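You operate a simulated robot arm through the tools that you are given. There is no shell and no other tool.

Carry out the task below with a simulated robot arm. There is one attempt and no reset: what you move stays moved.

TASK
Prove the stop button: with it pushed in, start must not run.
Fine: power on, push stop, press start, twist the stop free, power off.
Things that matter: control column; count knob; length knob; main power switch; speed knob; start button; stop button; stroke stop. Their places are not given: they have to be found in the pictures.

It is judged by the outcome, as a careful person would: the job done as asked, and still so three seconds after it is handed in. It fails if anything else is knocked over, pushed out of place, dropped, spilled or broken.

THE ROBOT
A 6-joint arm with a two-finger gripper, fixed in place. Base frame: the origin is at the foot of the arm, x ahead of it, y to its left, z up. Lengths are in cm, angles in degrees, forces in N, time in s.
With the tool pointing down near the work surface it reaches from about 50 to 80 cm from the base axis. Its first joint turns from -166.0 to 166.0 degrees. Payload 1.66 kg.
The TCP is the grasp point between the finger pads, 1.6 cm short of the fingertips. In the tool frame z runs along the fingers and y along their closing line. Largest opening 11.1 cm; the body of the gripper starts 10.4 cm behind the TCP.
Orientation is told as [roll, pitch, yaw] about the base's x, y, z axes, in that order, counted from this pose: with the fingers straight down and closing along the base's y, the tool's x points along the base's -x, its y along +y and its z along -z.

THE INTERFACE
- The arm moves only by the tool drive_tool. Its argument "rows" is a list that holds one entry, the list of rows, each a list of 7 numbers: the gripper command, from -1 (shut) to 1 (fully open), values between in proportion, then the shift along the tool's x, y, z in units of 150 mm (1.0 is 150 mm), then the turn, a rotation vector about the tool's x, y, z in units of 120 degrees (1.0 is 120 degrees). In form: [[[claw, dx, dy, dz, wx, wy, wz], ...]]. A call has 1 to 20 rows; each row is the pose to reach, as a shift and turn from the pose commanded when the call began, along the tool's axes at that moment. A call with a number of a shift or a turn outside -1 to 1 is refused whole. Rows are played at 5 a second. More than 5 cm and 8.6 degrees between two rows, or a gripper value outside its range, and nothing of the call is played. Where a pose cannot be reached the arm comes as near as it can. A force on the tool above 40 N (or 10 N above the force at the start of the call, whichever is more), or a blocked arm, ends the call early, and 0.2 s more pass. The fingers move at their own pace and stop on an object; they squeeze with about 32 N. The grip force told is the motor's: it shows also when the fingers shut on nothing. Time passes only in rows, and 0.2 s behind the last, so rows that repeat a pose let the fingers close. The reply holds the time, the measured pose of the TCP, the force on the tool along the base axes, the opening and the grip force, in the units named above and with some noise, with the torque about the TCP (base axes, N m) and any sound that the robot's microphone picked up, and new pictures: "views" is both (left out), scene, wrist or none.
- Cameras (640 x 400 px; columns grow to the right, rows downward): "scene" is fixed at [21.87, -64.78, 150.15]; the picture's right is [0.87, -0.50, 0.00], its down [-0.21, -0.36, -0.91] and it looks along [0.45, 0.79, -0.42] (base axes); focal length 329 px, centre (320, 200). "wrist" rides on the gripper at [7, 1.4, -14.3] in the tool frame; the picture's right is [-0.19, 0.98, 0.00], its down [-0.87, -0.17, -0.47] and it looks along [-0.46, -0.09, 0.88] (tool axes); focal length 230 px, centre (320, 200).
- move_column(by): slides the trunk up (or, below 0, down) by that many cm; the arm rides with it, the base frame stays. It gives what a move gives, with no picture.
- locate(camera, pixels): for up to 12 pixels [column, row] of the newest picture of that camera ("zoom" is the newest enlarged one), the place [x, y, z] in the base frame of the surface seen there, good to about 0.2 cm. The clock stands still meanwhile.
- enlarge(camera, box): a new picture of the part [left, top, right, bottom] of that camera's present view, enlarged. The clock stands still meanwhile.
- hand_in(): hands the job in; it is judged then, once.

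Unless the task says otherwise, let go and move clear before handing in.

The tools are called after ">>>" as a command line: name --argument value ..., lists and objects as JSON in quotes. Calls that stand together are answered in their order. drive_tool: Moves the arm, as the interface text tells. Its arguments: {"type":"object","properties":{"rows":{"type":"array"},"views":{"type":"string","enum":["both","scene","wrist","none"]}},"required":["rows"]} The other tools are called the same way: move_column (by) slides the trunk up or down; locate (camera, pixels) gives the place of the surface under pixels of a picture; enlarge (camera, box) takes an enlarged picture of a part of a camera's view; hand_in () hands the job in.

At the start:

```text
time_s: 0.0
tcp_pos: [57.42, -22.98, 126.17]
orientation: [-0.1, 0.0, 0.1]
force: [-0.4, -0.6, -0.5]
torque: [0.02, 0.02, 0.03]
finger_gap: 11.08
grasp_force: 0.1
trunk travel left (down, up): [-20.0, 39.0]
```

scene: 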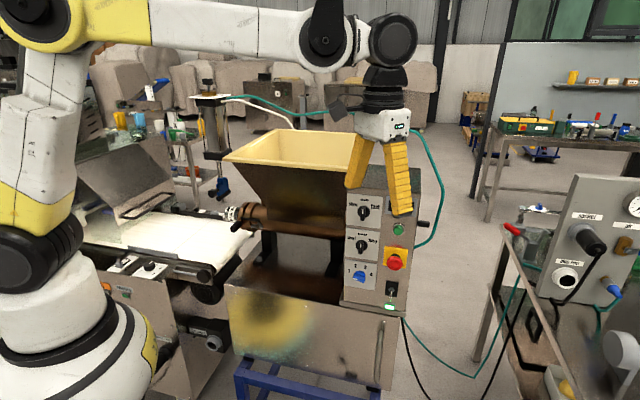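
wrist: 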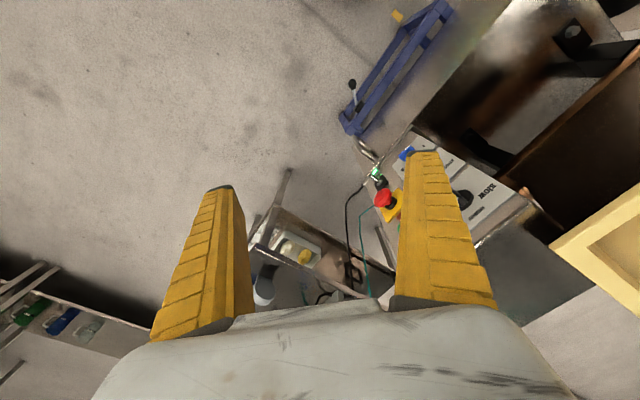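

The scene picture shows a control column around pixels (345-410, 190-310), with a red stop button at (395,262), a green start at (398,229), and a black switch at (391,289). I will enlarge it and locate the parts.

>>> enlarge --camera "scene" --box '[330, 180, 430, 320]'

>>> locate --camera "scene" --pixels '[[395, 262], [398, 229], [391, 289], [363, 213], [361, 245], [360, 277], [350, 298], [405, 300], [345, 193], [414, 215], [388, 307], [437, 225]]'

```text
2.86 times, centred on (380, 250) of scene
```

zoom: 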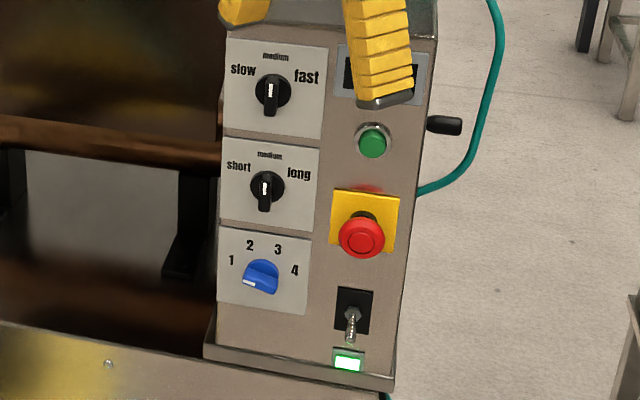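

```text
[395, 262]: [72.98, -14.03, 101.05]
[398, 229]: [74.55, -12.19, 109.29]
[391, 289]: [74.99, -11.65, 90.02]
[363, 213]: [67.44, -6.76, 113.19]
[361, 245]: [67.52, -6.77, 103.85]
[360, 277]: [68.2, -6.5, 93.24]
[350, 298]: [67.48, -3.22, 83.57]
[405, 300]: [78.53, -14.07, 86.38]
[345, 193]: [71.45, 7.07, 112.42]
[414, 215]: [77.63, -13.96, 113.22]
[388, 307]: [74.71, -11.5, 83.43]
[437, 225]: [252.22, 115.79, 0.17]
```

The zoom shows the toggle switch at zoom (352,320), with a lit green lamp below it at (347,362), the red mushroom at (361,238) and the green start at (373,143). I will locate these precisely along with points on the bare panel to get the plane.

>>> locate --camera "zoom" --pixels '[[361, 238], [373, 143], [352, 313], [351, 335], [347, 362], [330, 130], [320, 340], [400, 150], [390, 290], [230, 320], [444, 125], [365, 213]]'

>>> enlarge --camera "scene" --box '[370, 240, 420, 315]'

>>> enlarge --camera "wrist" --box '[340, 120, 540, 240]'

```text
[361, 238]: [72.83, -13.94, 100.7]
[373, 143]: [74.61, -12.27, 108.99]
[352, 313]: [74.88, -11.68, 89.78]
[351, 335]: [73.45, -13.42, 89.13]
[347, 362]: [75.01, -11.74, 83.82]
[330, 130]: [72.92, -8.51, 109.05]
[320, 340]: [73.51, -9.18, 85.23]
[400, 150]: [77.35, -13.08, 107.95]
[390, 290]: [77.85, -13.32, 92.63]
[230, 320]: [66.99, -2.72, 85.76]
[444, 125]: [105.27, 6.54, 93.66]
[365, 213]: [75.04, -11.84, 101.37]
```

```text
5.33 times, centred on (395, 278) of scene
```

zoom: 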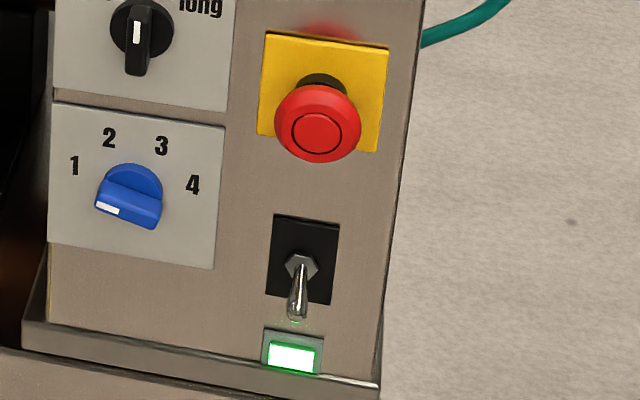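

```text
3.20 times, centred on (440, 180) of wrist
```

zoom: 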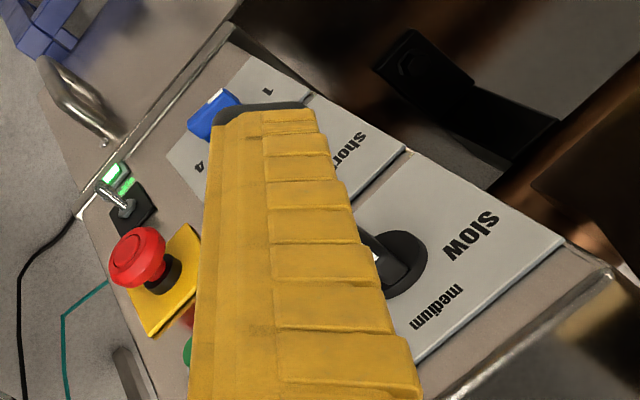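

The panel plane is vertical, facing about (-0.70,-0.715,0). The stop cap is at (72.8,-13.9,100.7), start at (74.6,-12.3,109.0), and the toggle pivot near z 89.8. I will turn the tool partway toward horizontal, facing the panel, while staying back from it.

>>> drive_tool --rows '[[[0, 0.03, 0, 0, -0.0248, -0.0589, -0.0248], [0, 0.06, 0, 0, -0.0496, -0.1178, -0.0496], [0, 0.09, 0, 0, -0.0744, -0.1766, -0.0744], [0, 0.12, 0, 0, -0.0992, -0.2355, -0.0992], [0, 0.15, 0, 0, -0.124, -0.2944, -0.124], [0, 0.18, 0, 0, -0.1489, -0.3533, -0.1489]]]' --views "both"

```text
time_s: 1.4
tcp_pos: [54.8, -23.08, 126.09]
orientation: [13.4, -44.4, 13.6]
force: [0.2, -0.2, 0.4]
torque: [0.0, 0.01, 0.0]
finger_gap: 5.74
grasp_force: 1.2
trunk travel left (down, up): [-20.0, 39.0]
```

scene: 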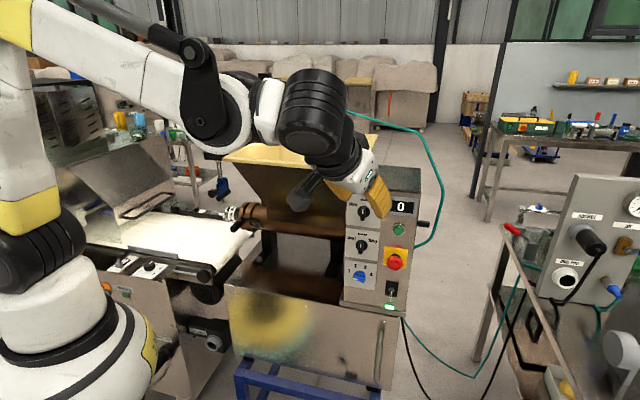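
wrist: 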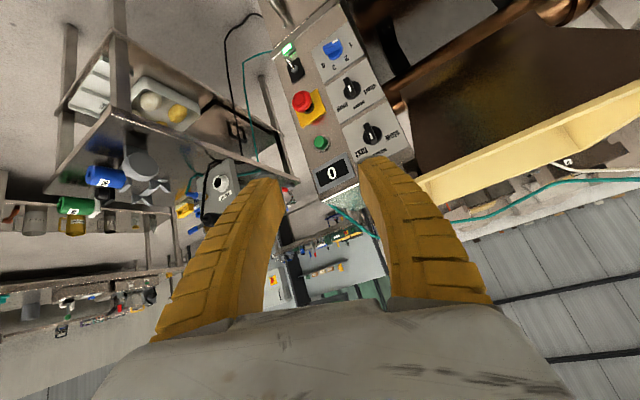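

The display at scene (402,207) reads "0", and the wrist picture shows the panel upside down. I will enlarge both to judge the power state and the toggle lean.

>>> enlarge --camera "wrist" --box '[270, 30, 400, 210]'

>>> enlarge --camera "scene" --box '[370, 270, 420, 315]'

```text
2.22 times, centred on (335, 120) of wrist
```

zoom: 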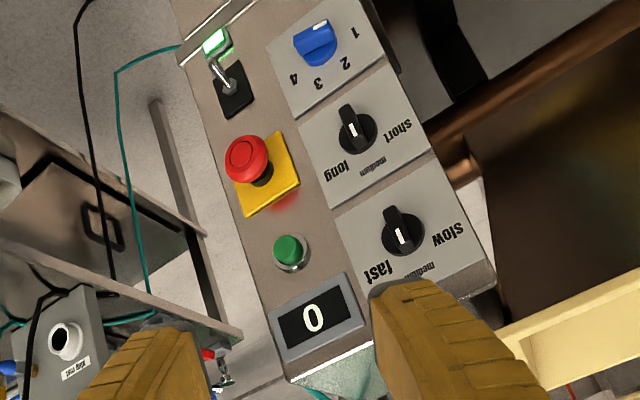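

```text
8.89 times, centred on (395, 292) of scene
```

zoom: 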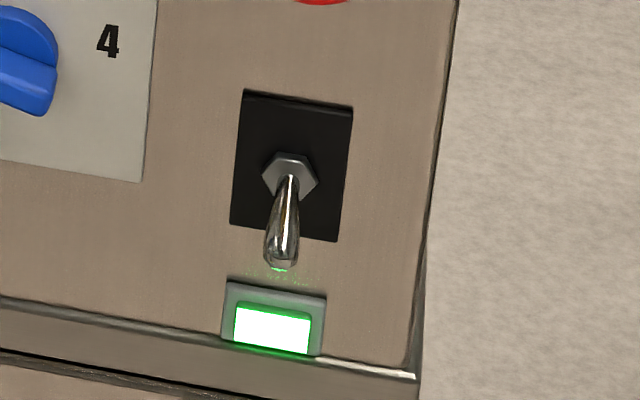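

The lamp under the toggle is lit and the display shows "0", with the lever at zoom (282,225) apparently pointing out and down. I will locate the lever's points to tell its lean.

>>> locate --camera "zoom" --pixels '[[290, 165], [288, 185], [285, 205], [283, 225], [281, 245], [280, 262], [245, 100], [352, 110], [232, 222], [335, 238], [272, 330], [272, 290]]'

>>> enlarge --camera "wrist" --box '[275, 30, 325, 90]'

```text
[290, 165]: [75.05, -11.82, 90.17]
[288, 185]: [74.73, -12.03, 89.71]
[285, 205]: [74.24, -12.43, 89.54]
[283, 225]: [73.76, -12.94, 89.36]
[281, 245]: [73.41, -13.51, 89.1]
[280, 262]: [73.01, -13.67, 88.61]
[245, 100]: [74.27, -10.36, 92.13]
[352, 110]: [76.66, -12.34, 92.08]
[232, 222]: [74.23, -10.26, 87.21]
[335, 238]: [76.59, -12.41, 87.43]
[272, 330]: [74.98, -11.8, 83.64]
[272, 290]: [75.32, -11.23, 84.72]
```

```text
6.67 times, centred on (300, 60) of wrist
```

zoom: 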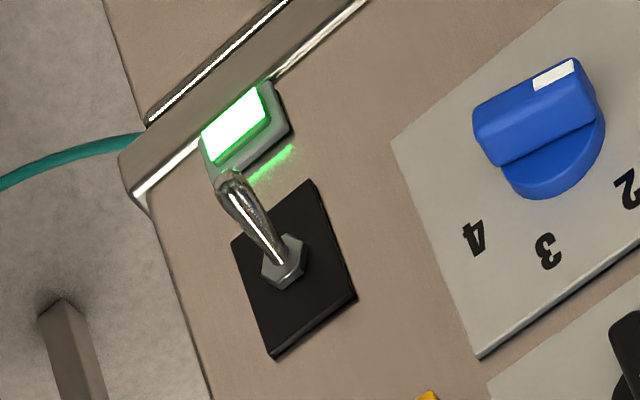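

The lever runs from pivot z≈89.7 down to its tip at about (73.0,-13.7,88.6), so it is leaning down, 3.5 cm out from the panel. I will finish turning the tool to horizontal facing the panel.

>>> drive_tool --rows '[[[-0.5, 0, 0, 0, -0.0248, -0.0589, -0.0248], [-1, 0, 0, 0, -0.0496, -0.1178, -0.0496], [-1, 0, 0, 0, -0.0744, -0.1766, -0.0744], [-1, 0, 0, 0, -0.0992, -0.2355, -0.0992], [-1, 0, 0, 0, -0.124, -0.2944, -0.124], [-1, 0, 0, 0, -0.1489, -0.3533, -0.1489]]]' --views "both"

```text
time_s: 2.8
tcp_pos: [54.92, -23.11, 126.06]
orientation: [-158.1, -89.8, -156.1]
force: [-0.6, -0.1, -0.4]
torque: [-0.02, -0.04, -0.01]
finger_gap: 0.0
grasp_force: 29.1
trunk travel left (down, up): [-20.0, 39.0]
```

scene: 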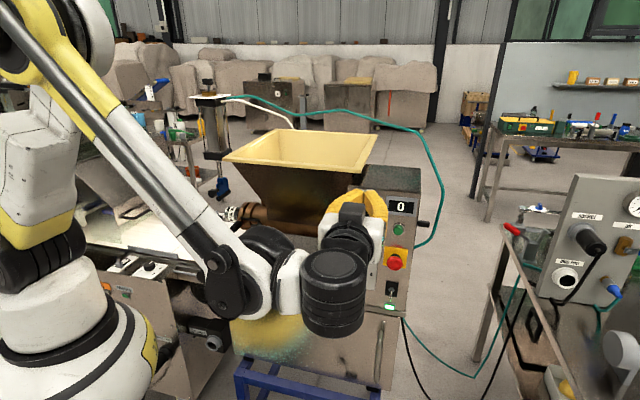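
wrist: 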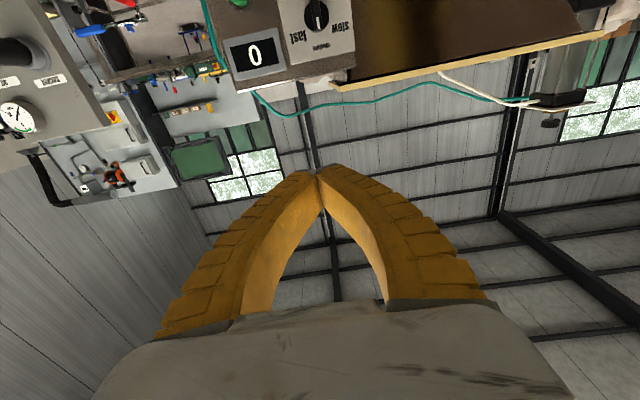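

The tool is now horizontal (net yaw about 45.7°) with the fingers shut, 23 cm off the panel. I will lower it and shift sideways to line up with the button column, then look again; I am also checking where the machine box below the panel sits.

>>> drive_tool --rows '[[[-1, 0.167, -0.071, 0, 0, 0, 0], [-1, 0.333, -0.142, 0, 0, 0, 0], [-1, 0.5, -0.213, 0, 0, 0, 0], [-1, 0.667, -0.284, 0, 0, 0, 0], [-1, 0.833, -0.355, 0, 0, 0, 0], [-1, 1.0, -0.427, 0, 0, 0, 0]]]' --views "both"

```text
time_s: 4.2
tcp_pos: [59.37, -27.44, 110.95]
orientation: [176.9, -89.9, -131.2]
force: [-0.1, 0.2, -0.5]
torque: [0.02, -0.01, 0.01]
finger_gap: 0.0
grasp_force: 28.4
trunk travel left (down, up): [-20.0, 39.0]
```

scene: 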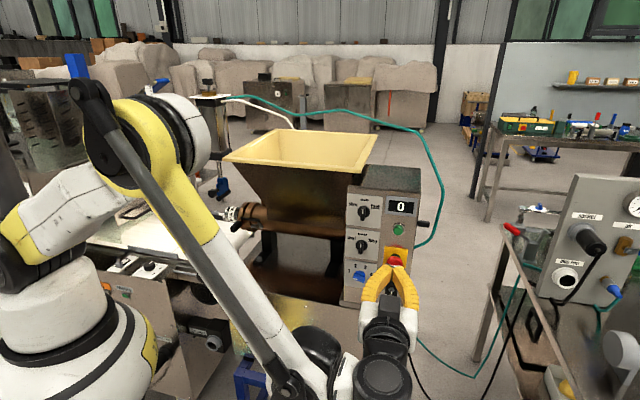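
wrist: 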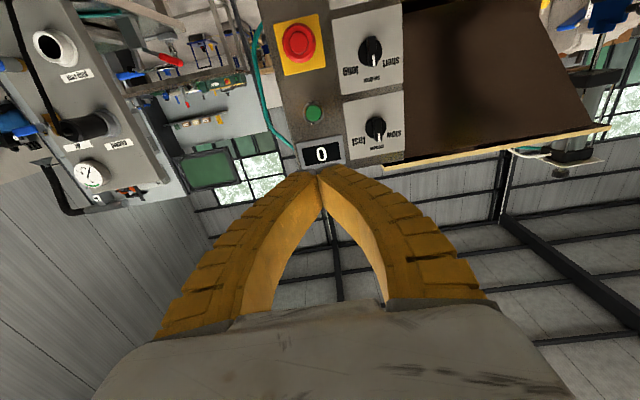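

The stop is at wrist (298,42), start at (313,112) and the display at (321,154), all nicely lined up. I will lower another 12 cm toward the toggle height, still 23 cm off the panel.

>>> drive_tool --rows '[[[-1, 0.16, 0, 0, 0, 0, 0], [-1, 0.32, 0, 0, 0, 0, 0], [-1, 0.48, 0, 0, 0, 0, 0], [-1, 0.64, 0, 0, 0, 0, 0], [-1, 0.8, 0, 0, 0, 0, 0]]]' --views "both"

```text
time_s: 5.4
tcp_pos: [59.29, -27.38, 99.02]
orientation: [-158.6, -89.9, -155.6]
force: [-0.1, 0.6, -0.5]
torque: [0.0, 0.03, 0.0]
finger_gap: 0.0
grasp_force: 28.6
trunk travel left (down, up): [-20.0, 39.0]
```

scene: 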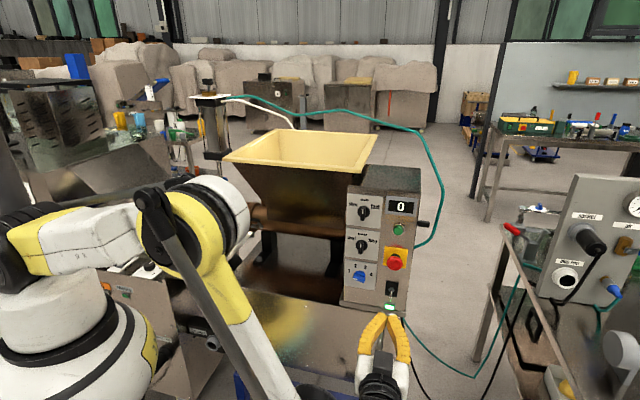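
wrist: 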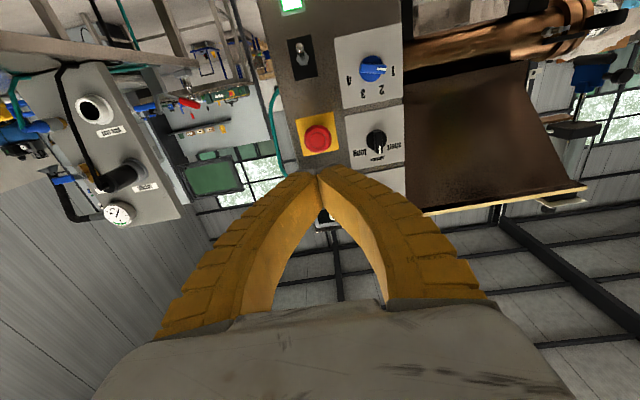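

The toggle and its lamp come into the wrist view at (300,55) and (291,5). The elbow in the scene picture at (180,215) has dropped, so I will check its clearance above the conveyor before going lower.

>>> locate --camera "scene" --pixels '[[180, 215], [155, 200], [230, 215], [150, 240], [120, 245], [240, 330], [130, 262], [160, 275], [60, 255], [280, 300], [370, 330], [40, 245]]'

>>> enlarge --camera "scene" --box '[0, 150, 420, 400]'

```text
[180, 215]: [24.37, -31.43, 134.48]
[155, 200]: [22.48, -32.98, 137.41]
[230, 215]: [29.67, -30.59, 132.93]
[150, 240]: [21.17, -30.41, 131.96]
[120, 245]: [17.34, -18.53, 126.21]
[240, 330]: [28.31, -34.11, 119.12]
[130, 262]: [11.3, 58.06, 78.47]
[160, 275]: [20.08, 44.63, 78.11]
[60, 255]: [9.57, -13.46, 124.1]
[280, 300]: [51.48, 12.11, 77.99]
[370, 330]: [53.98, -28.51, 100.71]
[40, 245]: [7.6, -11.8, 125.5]
```

```text
1.52 times, centred on (210, 275) of scene
```

zoom: 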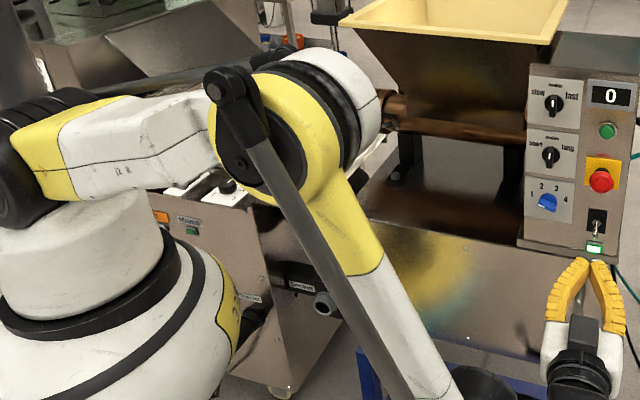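

The elbow is at about z 132, well above the conveyor at z 78 and off to the side, so it's safe to go lower. I will lower 13 cm to just beneath the toggle lever's level, still standing off.

>>> drive_tool --rows '[[[-1, 0.17, 0, 0, 0, 0, 0], [-1, 0.34, 0, 0, 0, 0, 0], [-1, 0.51, 0, 0, 0, 0, 0], [-1, 0.68, 0, 0, 0, 0, 0], [-1, 0.86, 0, 0, 0, 0, 0]]]' --views "both"

```text
time_s: 6.6
tcp_pos: [58.38, -26.18, 91.64]
orientation: [-17.7, -89.9, 63.4]
force: [-0.6, 0.4, -1.0]
torque: [0.02, 0.01, 0.03]
finger_gap: 0.0
grasp_force: 28.9
out of reach, approached as far as the arm can: row 3, 4, 5
trunk travel left (down, up): [-20.0, 39.0]
```

scene: 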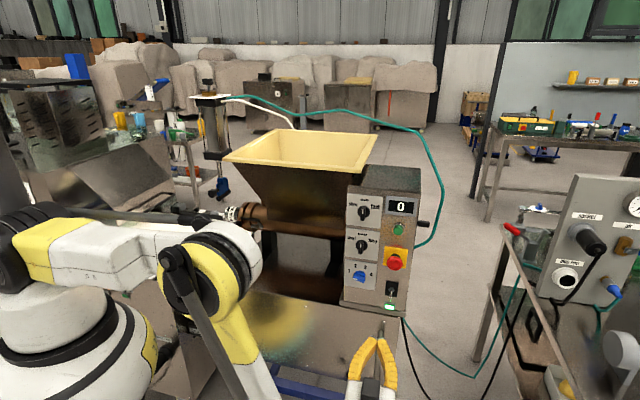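
wrist: 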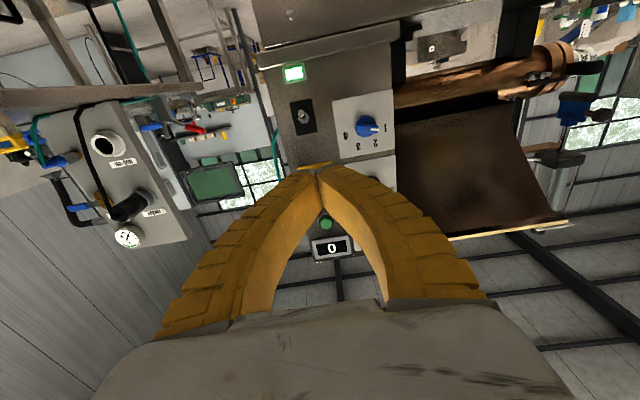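

The arm ran out of reach at z 91.6, so the trunk must come down instead. I will raise the tool about 10 cm with the arm first, then lower the trunk.

>>> drive_tool --rows '[[[-1, -0.17, 0, 0, 0, 0, 0], [-1, -0.34, 0, 0, 0, 0, 0], [-1, -0.51, 0, 0, 0, 0, 0], [-1, -0.68, 0, 0, 0, 0, 0], [-1, -0.86, 0, 0, 0, 0, 0]]]' --views "none"

```text
time_s: 7.8
tcp_pos: [58.28, -26.34, 104.8]
orientation: [-135.8, -90.0, -178.5]
force: [-0.3, -0.3, -0.1]
torque: [-0.02, 0.01, -0.01]
finger_gap: 0.0
grasp_force: 28.8
trunk travel left (down, up): [-20.0, 39.0]
```

The tool is at z 104.8 in its normal configuration. I will lower the trunk by 18 cm to bring it to about z 86.8.

>>> move_column --by -18

```text
time_s: 9.8
tcp_pos: [58.31, -26.39, 86.89]
orientation: [-151.6, -90.0, -162.5]
force: [-0.3, -0.4, 0.3]
torque: [-0.01, 0.0, -0.02]
finger_gap: 0.0
grasp_force: 28.6
trunk travel left (down, up): [-2.0, 57.0]
```

The tool is at z 86.9, 23 cm off the panel at u≈60.2. I will shift 1.7 cm to the right, 1.2 cm down, and advance to about 9 cm off the panel, below the lever.

>>> drive_tool --rows '[[[-1, 0.08, -0.113, 0.15, 0, 0, 0], [-1, 0.08, -0.113, 0.35, 0, 0, 0], [-1, 0.08, -0.113, 0.55, 0, 0, 0], [-1, 0.08, -0.113, 0.75, 0, 0, 0], [-1, 0.08, -0.113, 0.9, 0, 0, 0]]]' --views "both"

```text
time_s: 11.0
tcp_pos: [69.28, -17.6, 85.4]
orientation: [-156.0, -89.9, -158.2]
force: [1.2, -0.4, -0.7]
torque: [0.02, 0.0, 0.01]
finger_gap: 0.0
grasp_force: 28.5
trunk travel left (down, up): [-2.0, 57.0]
```

scene: 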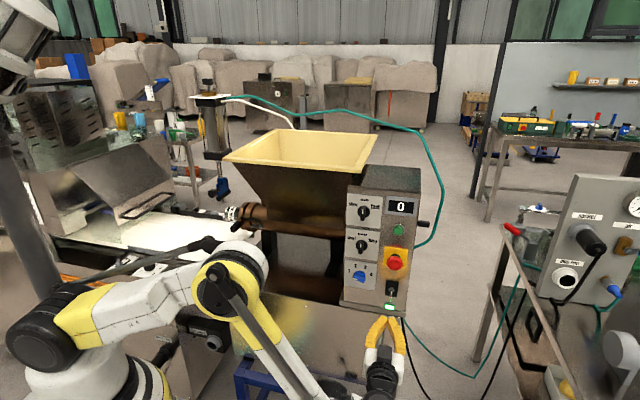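
wrist: 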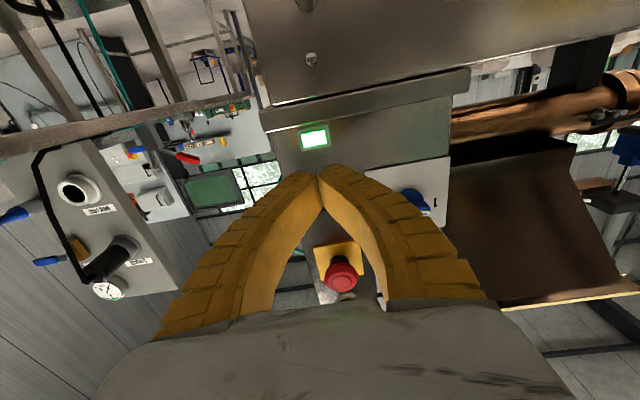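

The tool is 9.0 cm off the panel, aligned with the toggle (u 61.87) and with its top edge about 1.3 cm below the lever. I will advance 4.8 cm under the lever.

>>> drive_tool --rows '[[[-1, 0, 0, 0.08, 0, 0, 0], [-1, 0, 0, 0.16, 0, 0, 0], [-1, 0, 0, 0.24, 0, 0, 0], [-1, 0, 0, 0.32, 0, 0, 0]]]' --views "both"

>>> enlarge --camera "scene" --box '[355, 270, 435, 330]'

```text
time_s: 12.0
tcp_pos: [72.53, -14.36, 85.61]
orientation: [-157.9, -90.1, -156.4]
force: [-0.1, -0.4, 0.3]
torque: [0.04, -0.01, 0.01]
finger_gap: 0.0
grasp_force: 28.8
trunk travel left (down, up): [-2.0, 57.0]
```

scene: 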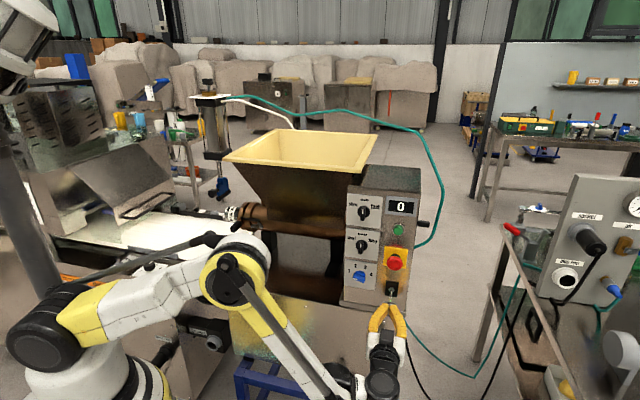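
wrist: 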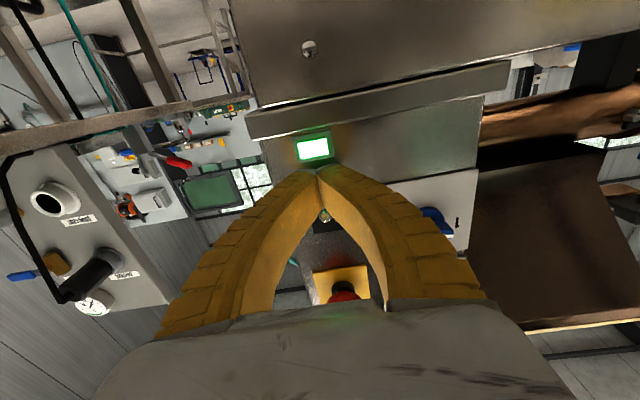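

```text
6.67 times, centred on (395, 300) of scene
```

zoom: 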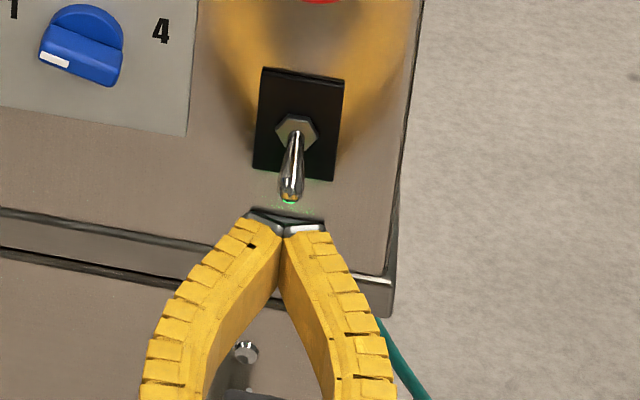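

The shut fingertips at zoom (285,222) are right below the lever tip at (290,198). I will locate both to confirm the overlap before lifting.

>>> locate --camera "zoom" --pixels '[[290, 195], [292, 170], [265, 218], [305, 228], [282, 235], [262, 235]]'

```text
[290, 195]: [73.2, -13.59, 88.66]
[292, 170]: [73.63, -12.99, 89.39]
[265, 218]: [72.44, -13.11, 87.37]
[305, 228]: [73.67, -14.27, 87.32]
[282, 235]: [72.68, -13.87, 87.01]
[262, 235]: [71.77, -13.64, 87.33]
```

The fingertips' top is at z≈87.3 with their front at d≈2.9, while the lever tip reaches d≈3.5, so the overlap is thin. I will go 0.9 cm deeper, then lift in small steps.

>>> drive_tool --rows '[[[-1, 0, 0, 0.03, 0, 0, 0], [-1, 0, 0, 0.06, 0, 0, 0], [-1, -0.04, 0, 0.06, 0, 0, 0], [-1, -0.08, 0, 0.06, 0, 0, 0], [-1, -0.12, 0, 0.06, 0, 0, 0], [-1, -0.15, 0, 0.06, 0, 0, 0], [-1, -0.18, 0, 0.06, 0, 0, 0]]]' --views "both"

>>> enlarge --camera "scene" --box '[355, 260, 435, 320]'

```text
time_s: 13.6
tcp_pos: [72.87, -13.9, 88.41]
orientation: [-154.6, -90.0, -159.6]
force: [-0.3, 0.2, -0.2]
torque: [0.0, 0.02, 0.02]
finger_gap: 0.0
grasp_force: 28.8
trunk travel left (down, up): [-2.0, 57.0]
```

scene: 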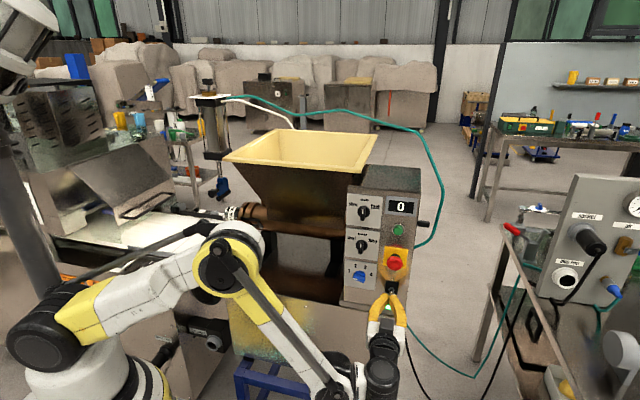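
wrist: 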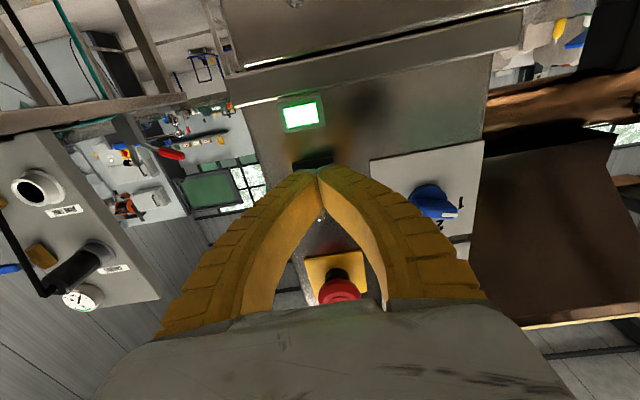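

```text
6.67 times, centred on (395, 290) of scene
```

zoom: 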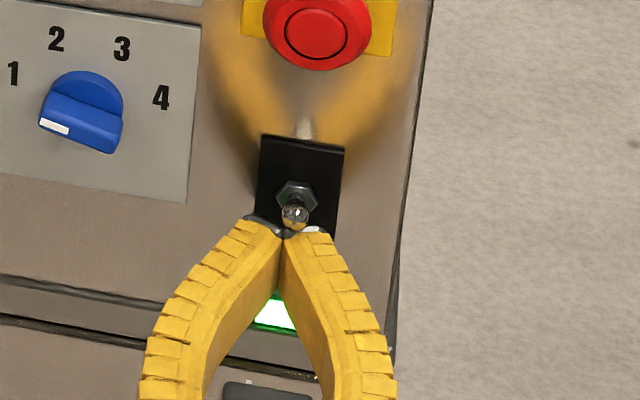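

The lever now appears foreshortened at zoom (295,213), resting above the fingertips, and the lamp at wrist (302,115) is still lit. I will lower the tool 2.5 cm to see whether the lever stays up.

>>> drive_tool --rows '[[[-1, 0.06, 0, 0, 0, 0, 0], [-1, 0.12, 0, 0, 0, 0, 0], [-1, 0.17, 0, 0, 0, 0, 0]]]' --views "both"

>>> enlarge --camera "scene" --box '[355, 260, 435, 320]'

```text
time_s: 14.4
tcp_pos: [72.88, -13.92, 85.88]
orientation: [-151.5, -90.0, -162.7]
force: [0.6, 1.0, 0.3]
torque: [0.02, 0.01, 0.01]
finger_gap: 0.0
grasp_force: 28.1
trunk travel left (down, up): [-2.0, 57.0]
```

scene: 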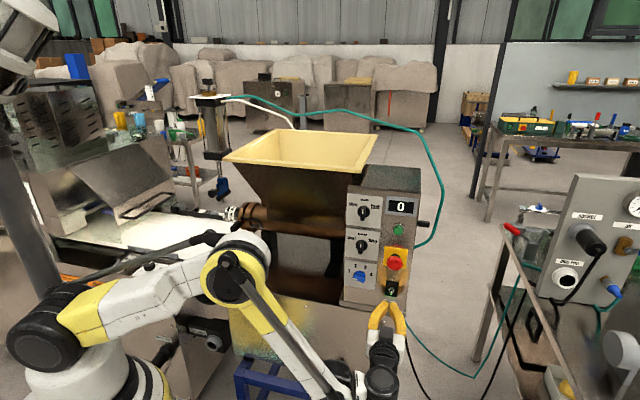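
wrist: 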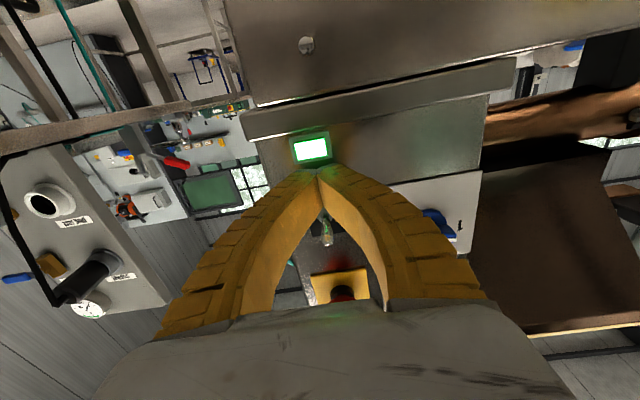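

```text
6.67 times, centred on (395, 290) of scene
```

zoom: 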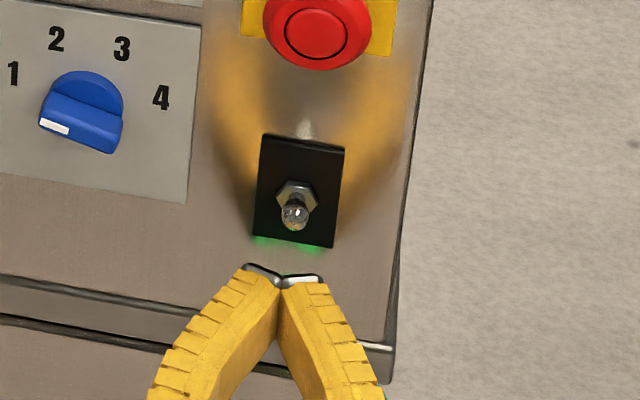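

The lever stayed up with the fingers withdrawn, zoom (295,213), and the lamp is still lit at wrist (311,150). I will locate the lever tip and compare the lamp and display closely.

>>> locate --camera "zoom" --pixels '[[295, 213], [293, 222], [295, 205], [298, 187]]'

>>> enlarge --camera "scene" --box '[340, 180, 440, 245]'

>>> enlarge --camera "wrist" --box '[270, 120, 370, 310]'

```text
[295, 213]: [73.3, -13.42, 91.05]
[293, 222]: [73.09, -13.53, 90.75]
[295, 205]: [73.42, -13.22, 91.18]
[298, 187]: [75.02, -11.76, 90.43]
```

```text
6.15 times, centred on (390, 212) of scene
```

zoom: 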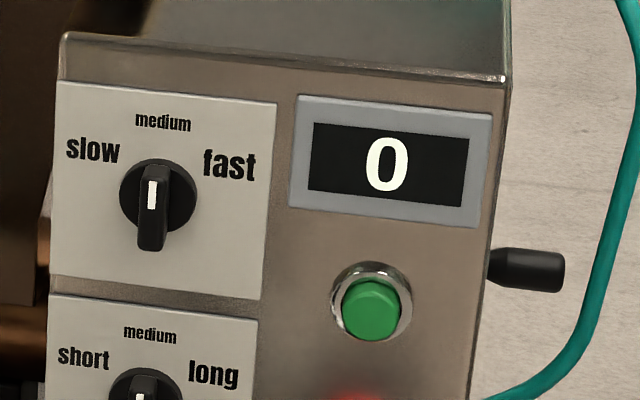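

```text
2.11 times, centred on (320, 215) of wrist
```

zoom: 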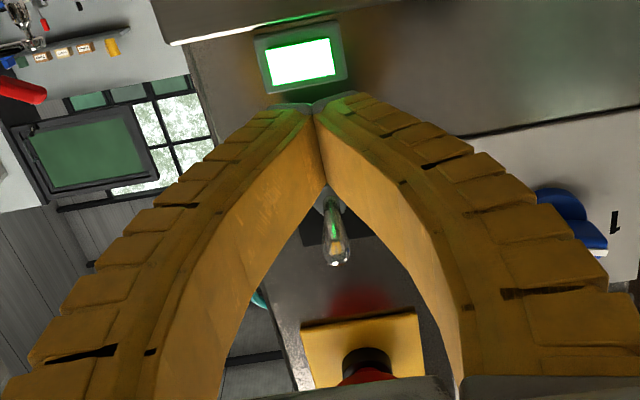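

The lever tip has risen from z 88.6 to 91.0, so the switch is up and stays; the display still reads 0. I will back straight out 9 cm, then rise to the stop button's height.

>>> drive_tool --rows '[[[-1, 0, 0, -0.2, 0, 0, 0], [-1, 0, 0, -0.4, 0, 0, 0], [-1, 0, 0, -0.6, 0, 0, 0], [-1, -0.25, 0, -0.6, 0, 0, 0], [-1, -0.5, 0, -0.6, 0, 0, 0], [-1, -0.75, 0, -0.6, 0, 0, 0], [-1, -0.97, 0, -0.6, 0, 0, 0]]]' --views "both"

>>> enlarge --camera "scene" --box '[345, 235, 445, 315]'

>>> enlarge --camera "wrist" --box '[250, 60, 400, 210]'

```text
time_s: 16.0
tcp_pos: [66.85, -20.19, 100.34]
orientation: [-156.4, -90.1, -157.8]
force: [-0.1, 0.0, -0.4]
torque: [-0.01, 0.01, 0.05]
finger_gap: 0.0
grasp_force: 28.8
trunk travel left (down, up): [-2.0, 57.0]
```

scene: 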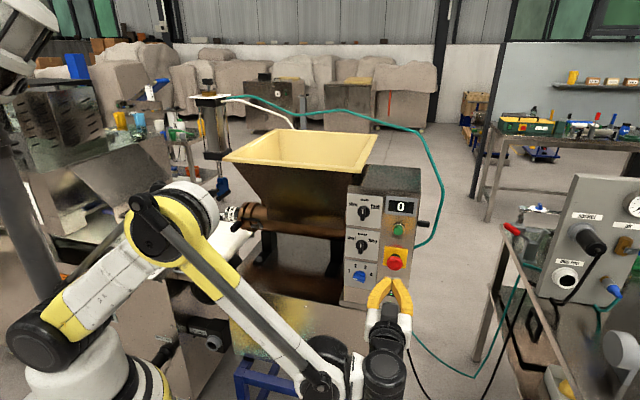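
wrist: 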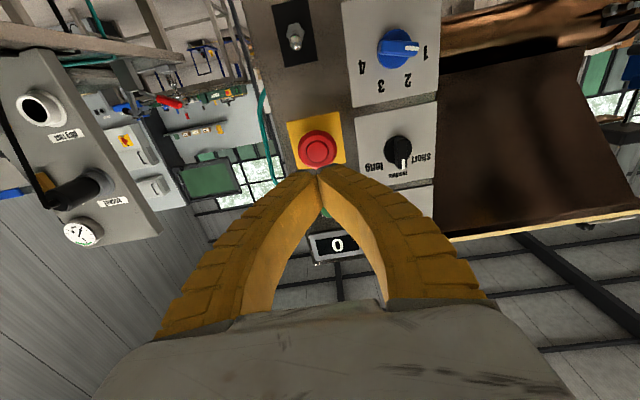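

```text
5.00 times, centred on (395, 275) of scene
```

zoom: 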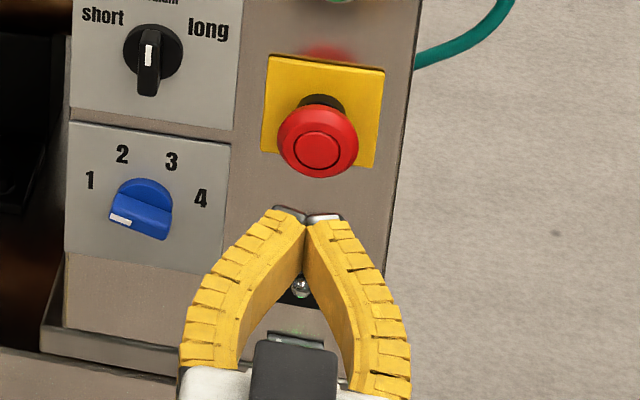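

```text
2.67 times, centred on (325, 135) of wrist
```

zoom: 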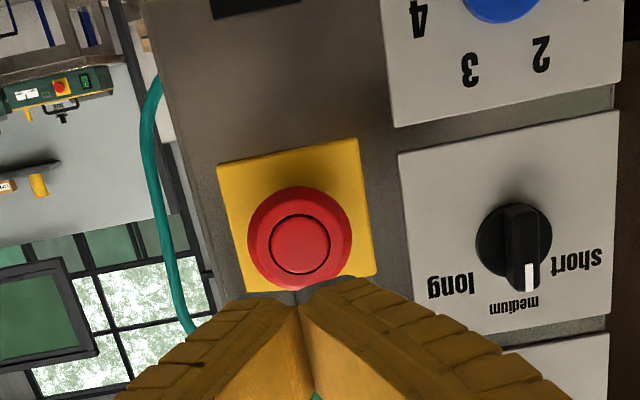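

The stop cap's centre is at wrist zoom (300,240), and it sits just ahead of the fingertips. I will locate the cap centre and rim, and check the lamp between the fingers.

>>> locate --camera "zoom" --pixels '[[300, 242], [255, 240], [345, 240], [300, 195], [300, 280], [225, 175], [355, 145], [370, 270], [248, 285]]'

>>> enlarge --camera "scene" --box '[375, 285, 415, 315]'

```text
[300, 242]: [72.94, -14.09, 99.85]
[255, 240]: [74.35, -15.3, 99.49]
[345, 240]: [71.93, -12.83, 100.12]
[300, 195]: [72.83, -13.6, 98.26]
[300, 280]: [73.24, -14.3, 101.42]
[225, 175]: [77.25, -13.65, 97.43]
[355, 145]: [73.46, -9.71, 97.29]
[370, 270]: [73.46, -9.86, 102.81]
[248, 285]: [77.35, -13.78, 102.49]
```

```text
13.33 times, centred on (395, 300) of scene
```

zoom: 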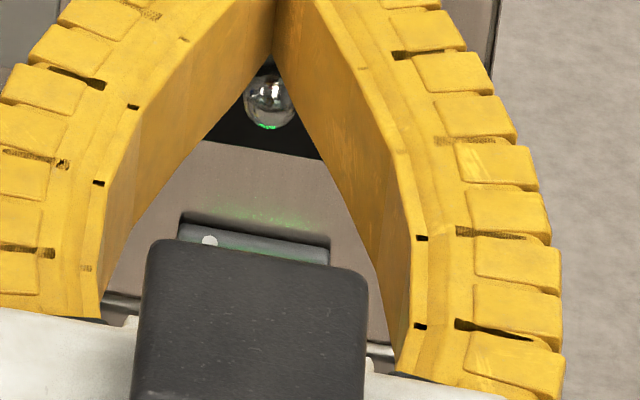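

The cap centre is (72.9,-14.1,99.9), 3.96 cm out from the panel, and the fingertips are 7 cm in front of it. I will advance and press with small steps, letting the force limit guard the push.

>>> drive_tool --rows '[[[-1, 0.027, -0.004, 0.15, 0, 0, 0], [-1, 0.027, -0.004, 0.3, 0, 0, 0], [-1, 0.027, -0.004, 0.42, 0, 0, 0], [-1, 0.027, -0.004, 0.45, 0, 0, 0], [-1, 0.027, -0.004, 0.465, 0, 0, 0], [-1, 0.027, -0.004, 0.48, 0, 0, 0], [-1, 0.027, -0.004, 0.495, 0, 0, 0], [-1, 0.027, -0.004, 0.51, 0, 0, 0]]]' --views "both"

>>> enlarge --camera "scene" --box '[345, 235, 445, 315]'

```text
time_s: 17.8
tcp_pos: [72.05, -14.91, 99.89]
orientation: [-157.8, -90.0, -156.7]
force: [-0.6, -1.4, -0.3]
torque: [0.02, 0.01, 0.01]
finger_gap: 0.0
grasp_force: 28.9
trunk travel left (down, up): [-2.0, 57.0]
```

scene: 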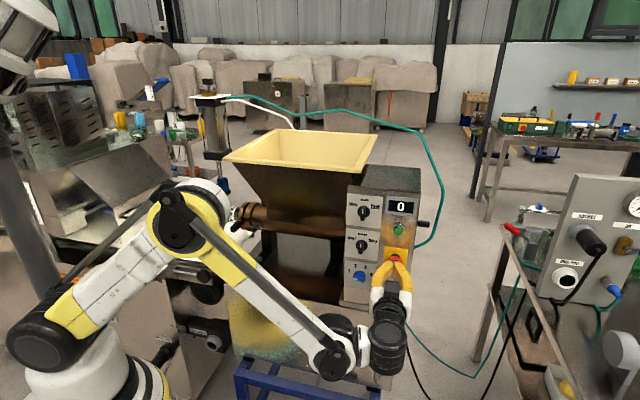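
wrist: 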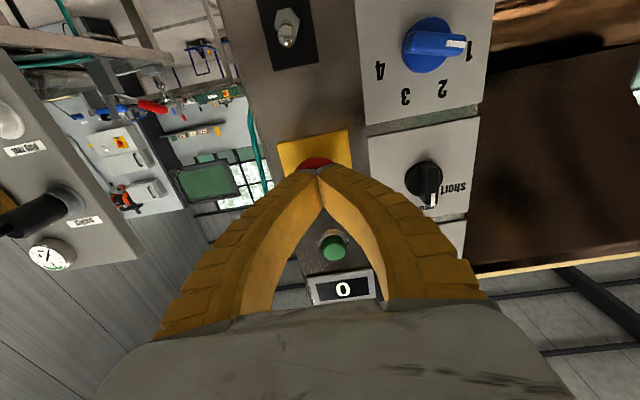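

```text
5.00 times, centred on (395, 275) of scene
```

zoom: 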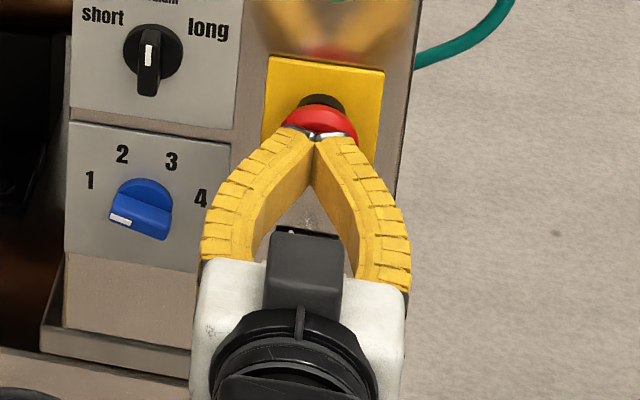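

The fingertips now touch the cap (force about 1.5 N, d≈3.6). I will press further in small steps.

>>> drive_tool --rows '[[[-1, 0, 0, 0.013, 0, 0, 0], [-1, 0, 0, 0.026, 0, 0, 0], [-1, 0, 0, 0.039, 0, 0, 0], [-1, 0, 0, 0.052, 0, 0, 0], [-1, 0, 0, 0.065, 0, 0, 0], [-1, 0, 0, 0.078, 0, 0, 0]]]' --views "both"

>>> enlarge --camera "scene" --box '[345, 235, 445, 315]'

```text
time_s: 19.2
tcp_pos: [72.84, -14.13, 99.89]
orientation: [-179.1, -89.9, -135.2]
force: [-10.8, -14.8, -2.6]
torque: [-0.03, 0.02, -0.04]
finger_gap: 0.59
grasp_force: 29.1
trunk travel left (down, up): [-2.0, 57.0]
```

scene: 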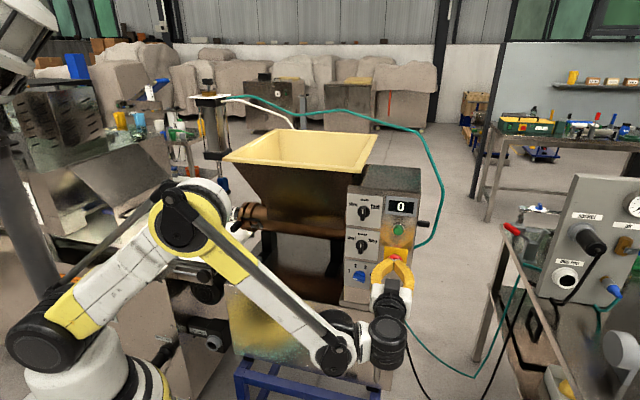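
wrist: 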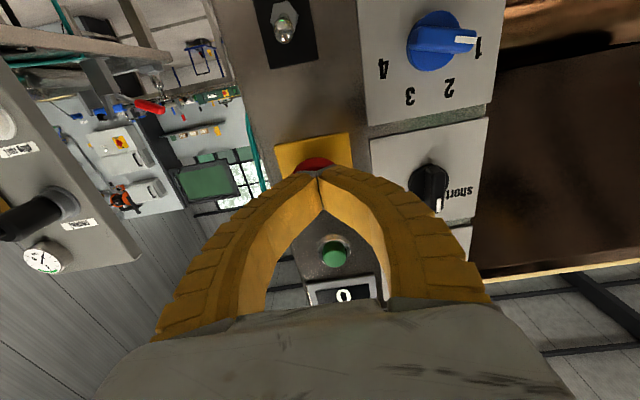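

```text
5.00 times, centred on (395, 275) of scene
```

zoom: 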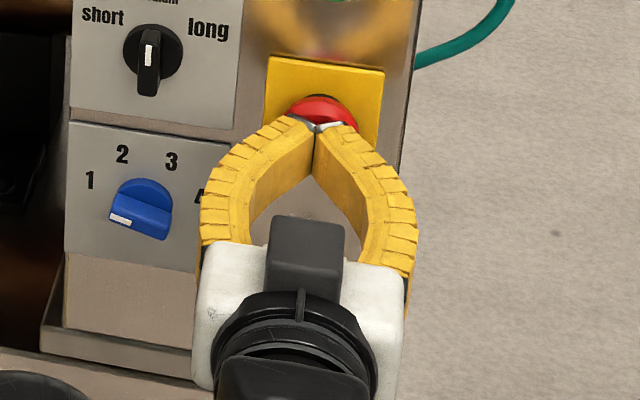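

The push force is about 18 N, and the cap has moved in somewhat (less of the dark neck visible at zoom (320,98)). No click yet, so I will press deeper in small steps up to the force limit.

>>> drive_tool --rows '[[[-1, 0, 0, 0.013, 0, 0, 0], [-1, 0, 0, 0.026, 0, 0, 0], [-1, 0, 0, 0.039, 0, 0, 0], [-1, 0, 0, 0.052, 0, 0, 0], [-1, 0, 0, 0.052, 0, 0, 0]]]' --views "both"

>>> enlarge --camera "scene" --box '[345, 235, 445, 315]'

```text
time_s: 20.4
tcp_pos: [73.3, -13.63, 99.82]
orientation: [-174.9, -89.8, -139.4]
force: [-25.1, -25.3, 2.0]
torque: [-0.04, 0.06, -0.03]
finger_gap: 0.61
grasp_force: 27.0
trunk travel left (down, up): [-2.0, 57.0]
```

scene: 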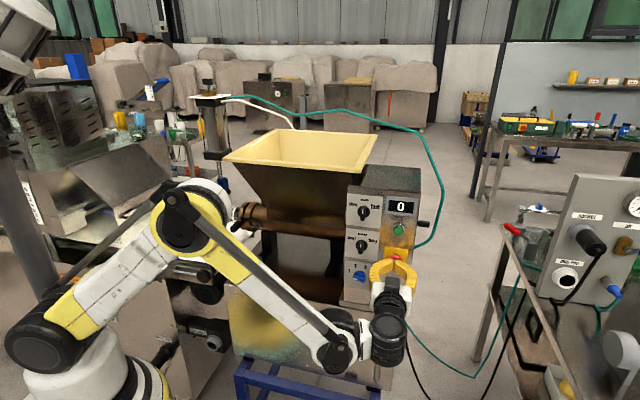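
wrist: 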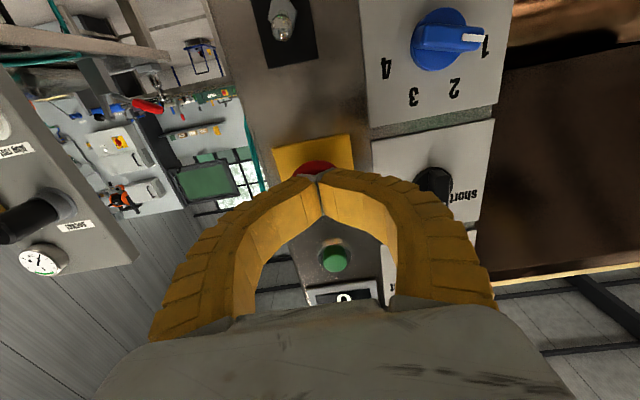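

```text
5.00 times, centred on (395, 275) of scene
```

zoom: 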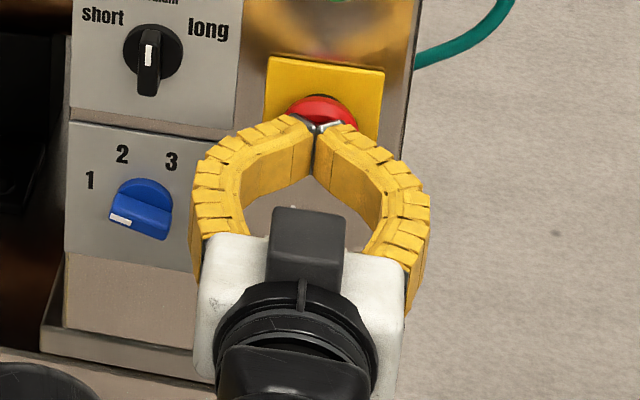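

The force is now about 36 N and the compliant fingers bow while the cap does not move more, so it is likely at the end of its travel. I will back off and check whether it stays in.

>>> drive_tool --rows '[[[-1, 0, 0, -0.05, 0, 0, 0], [-1, 0, 0, -0.15, 0, 0, 0], [-1, 0, 0, -0.3, 0, 0, 0], [-1, 0, 0, -0.45, 0, 0, 0], [-1, 0, 0, -0.6, 0, 0, 0]]]' --views "both"

>>> enlarge --camera "scene" --box '[345, 235, 445, 315]'

>>> enlarge --camera "wrist" --box '[250, 60, 400, 210]'

```text
time_s: 21.6
tcp_pos: [66.89, -19.86, 99.73]
orientation: [-151.5, -90.0, -162.8]
force: [-0.3, 0.1, -0.6]
torque: [0.02, -0.01, 0.01]
finger_gap: 0.0
grasp_force: 28.4
trunk travel left (down, up): [-2.0, 57.0]
```

scene: 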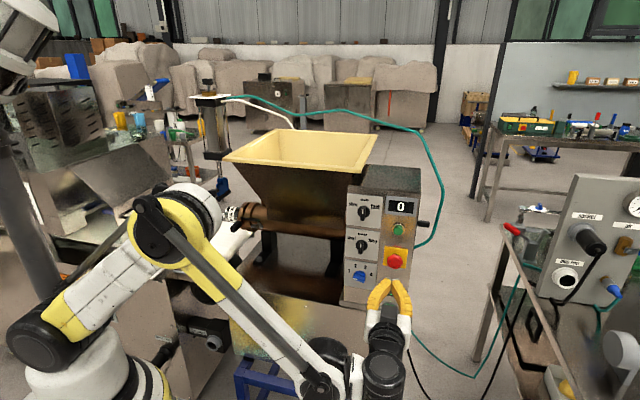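
wrist: 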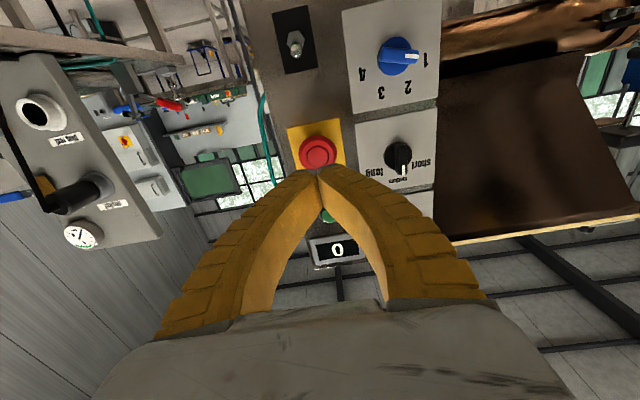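

```text
5.00 times, centred on (395, 275) of scene
```

zoom: 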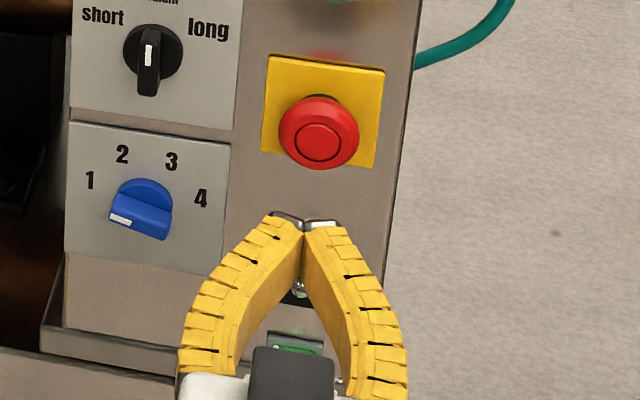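

```text
2.67 times, centred on (325, 135) of wrist
```

zoom: 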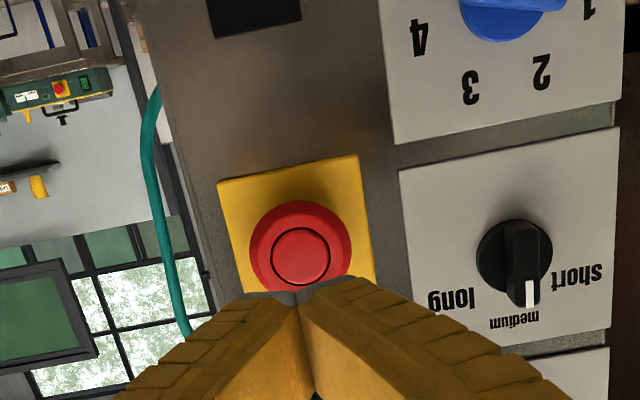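

The cap's centre moved from scene zoom (317,150) to (317,140), so it stays further in, and the lamp sliver at (295,345) now looks dimmer green. I will measure the cap depth and inspect the lamp.

>>> locate --camera "zoom" --pixels '[[300, 255], [262, 255], [340, 250], [300, 210]]'

>>> enlarge --camera "scene" --box '[375, 285, 415, 315]'

```text
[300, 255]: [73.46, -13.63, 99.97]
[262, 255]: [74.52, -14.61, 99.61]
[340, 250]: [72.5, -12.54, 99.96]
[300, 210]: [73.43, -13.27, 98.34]
```

```text
13.33 times, centred on (395, 300) of scene
```

zoom: 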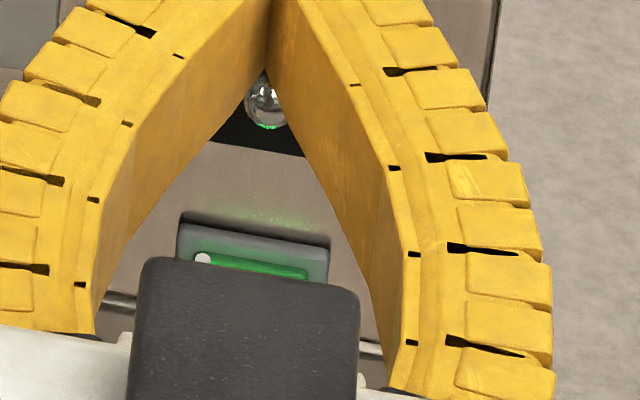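

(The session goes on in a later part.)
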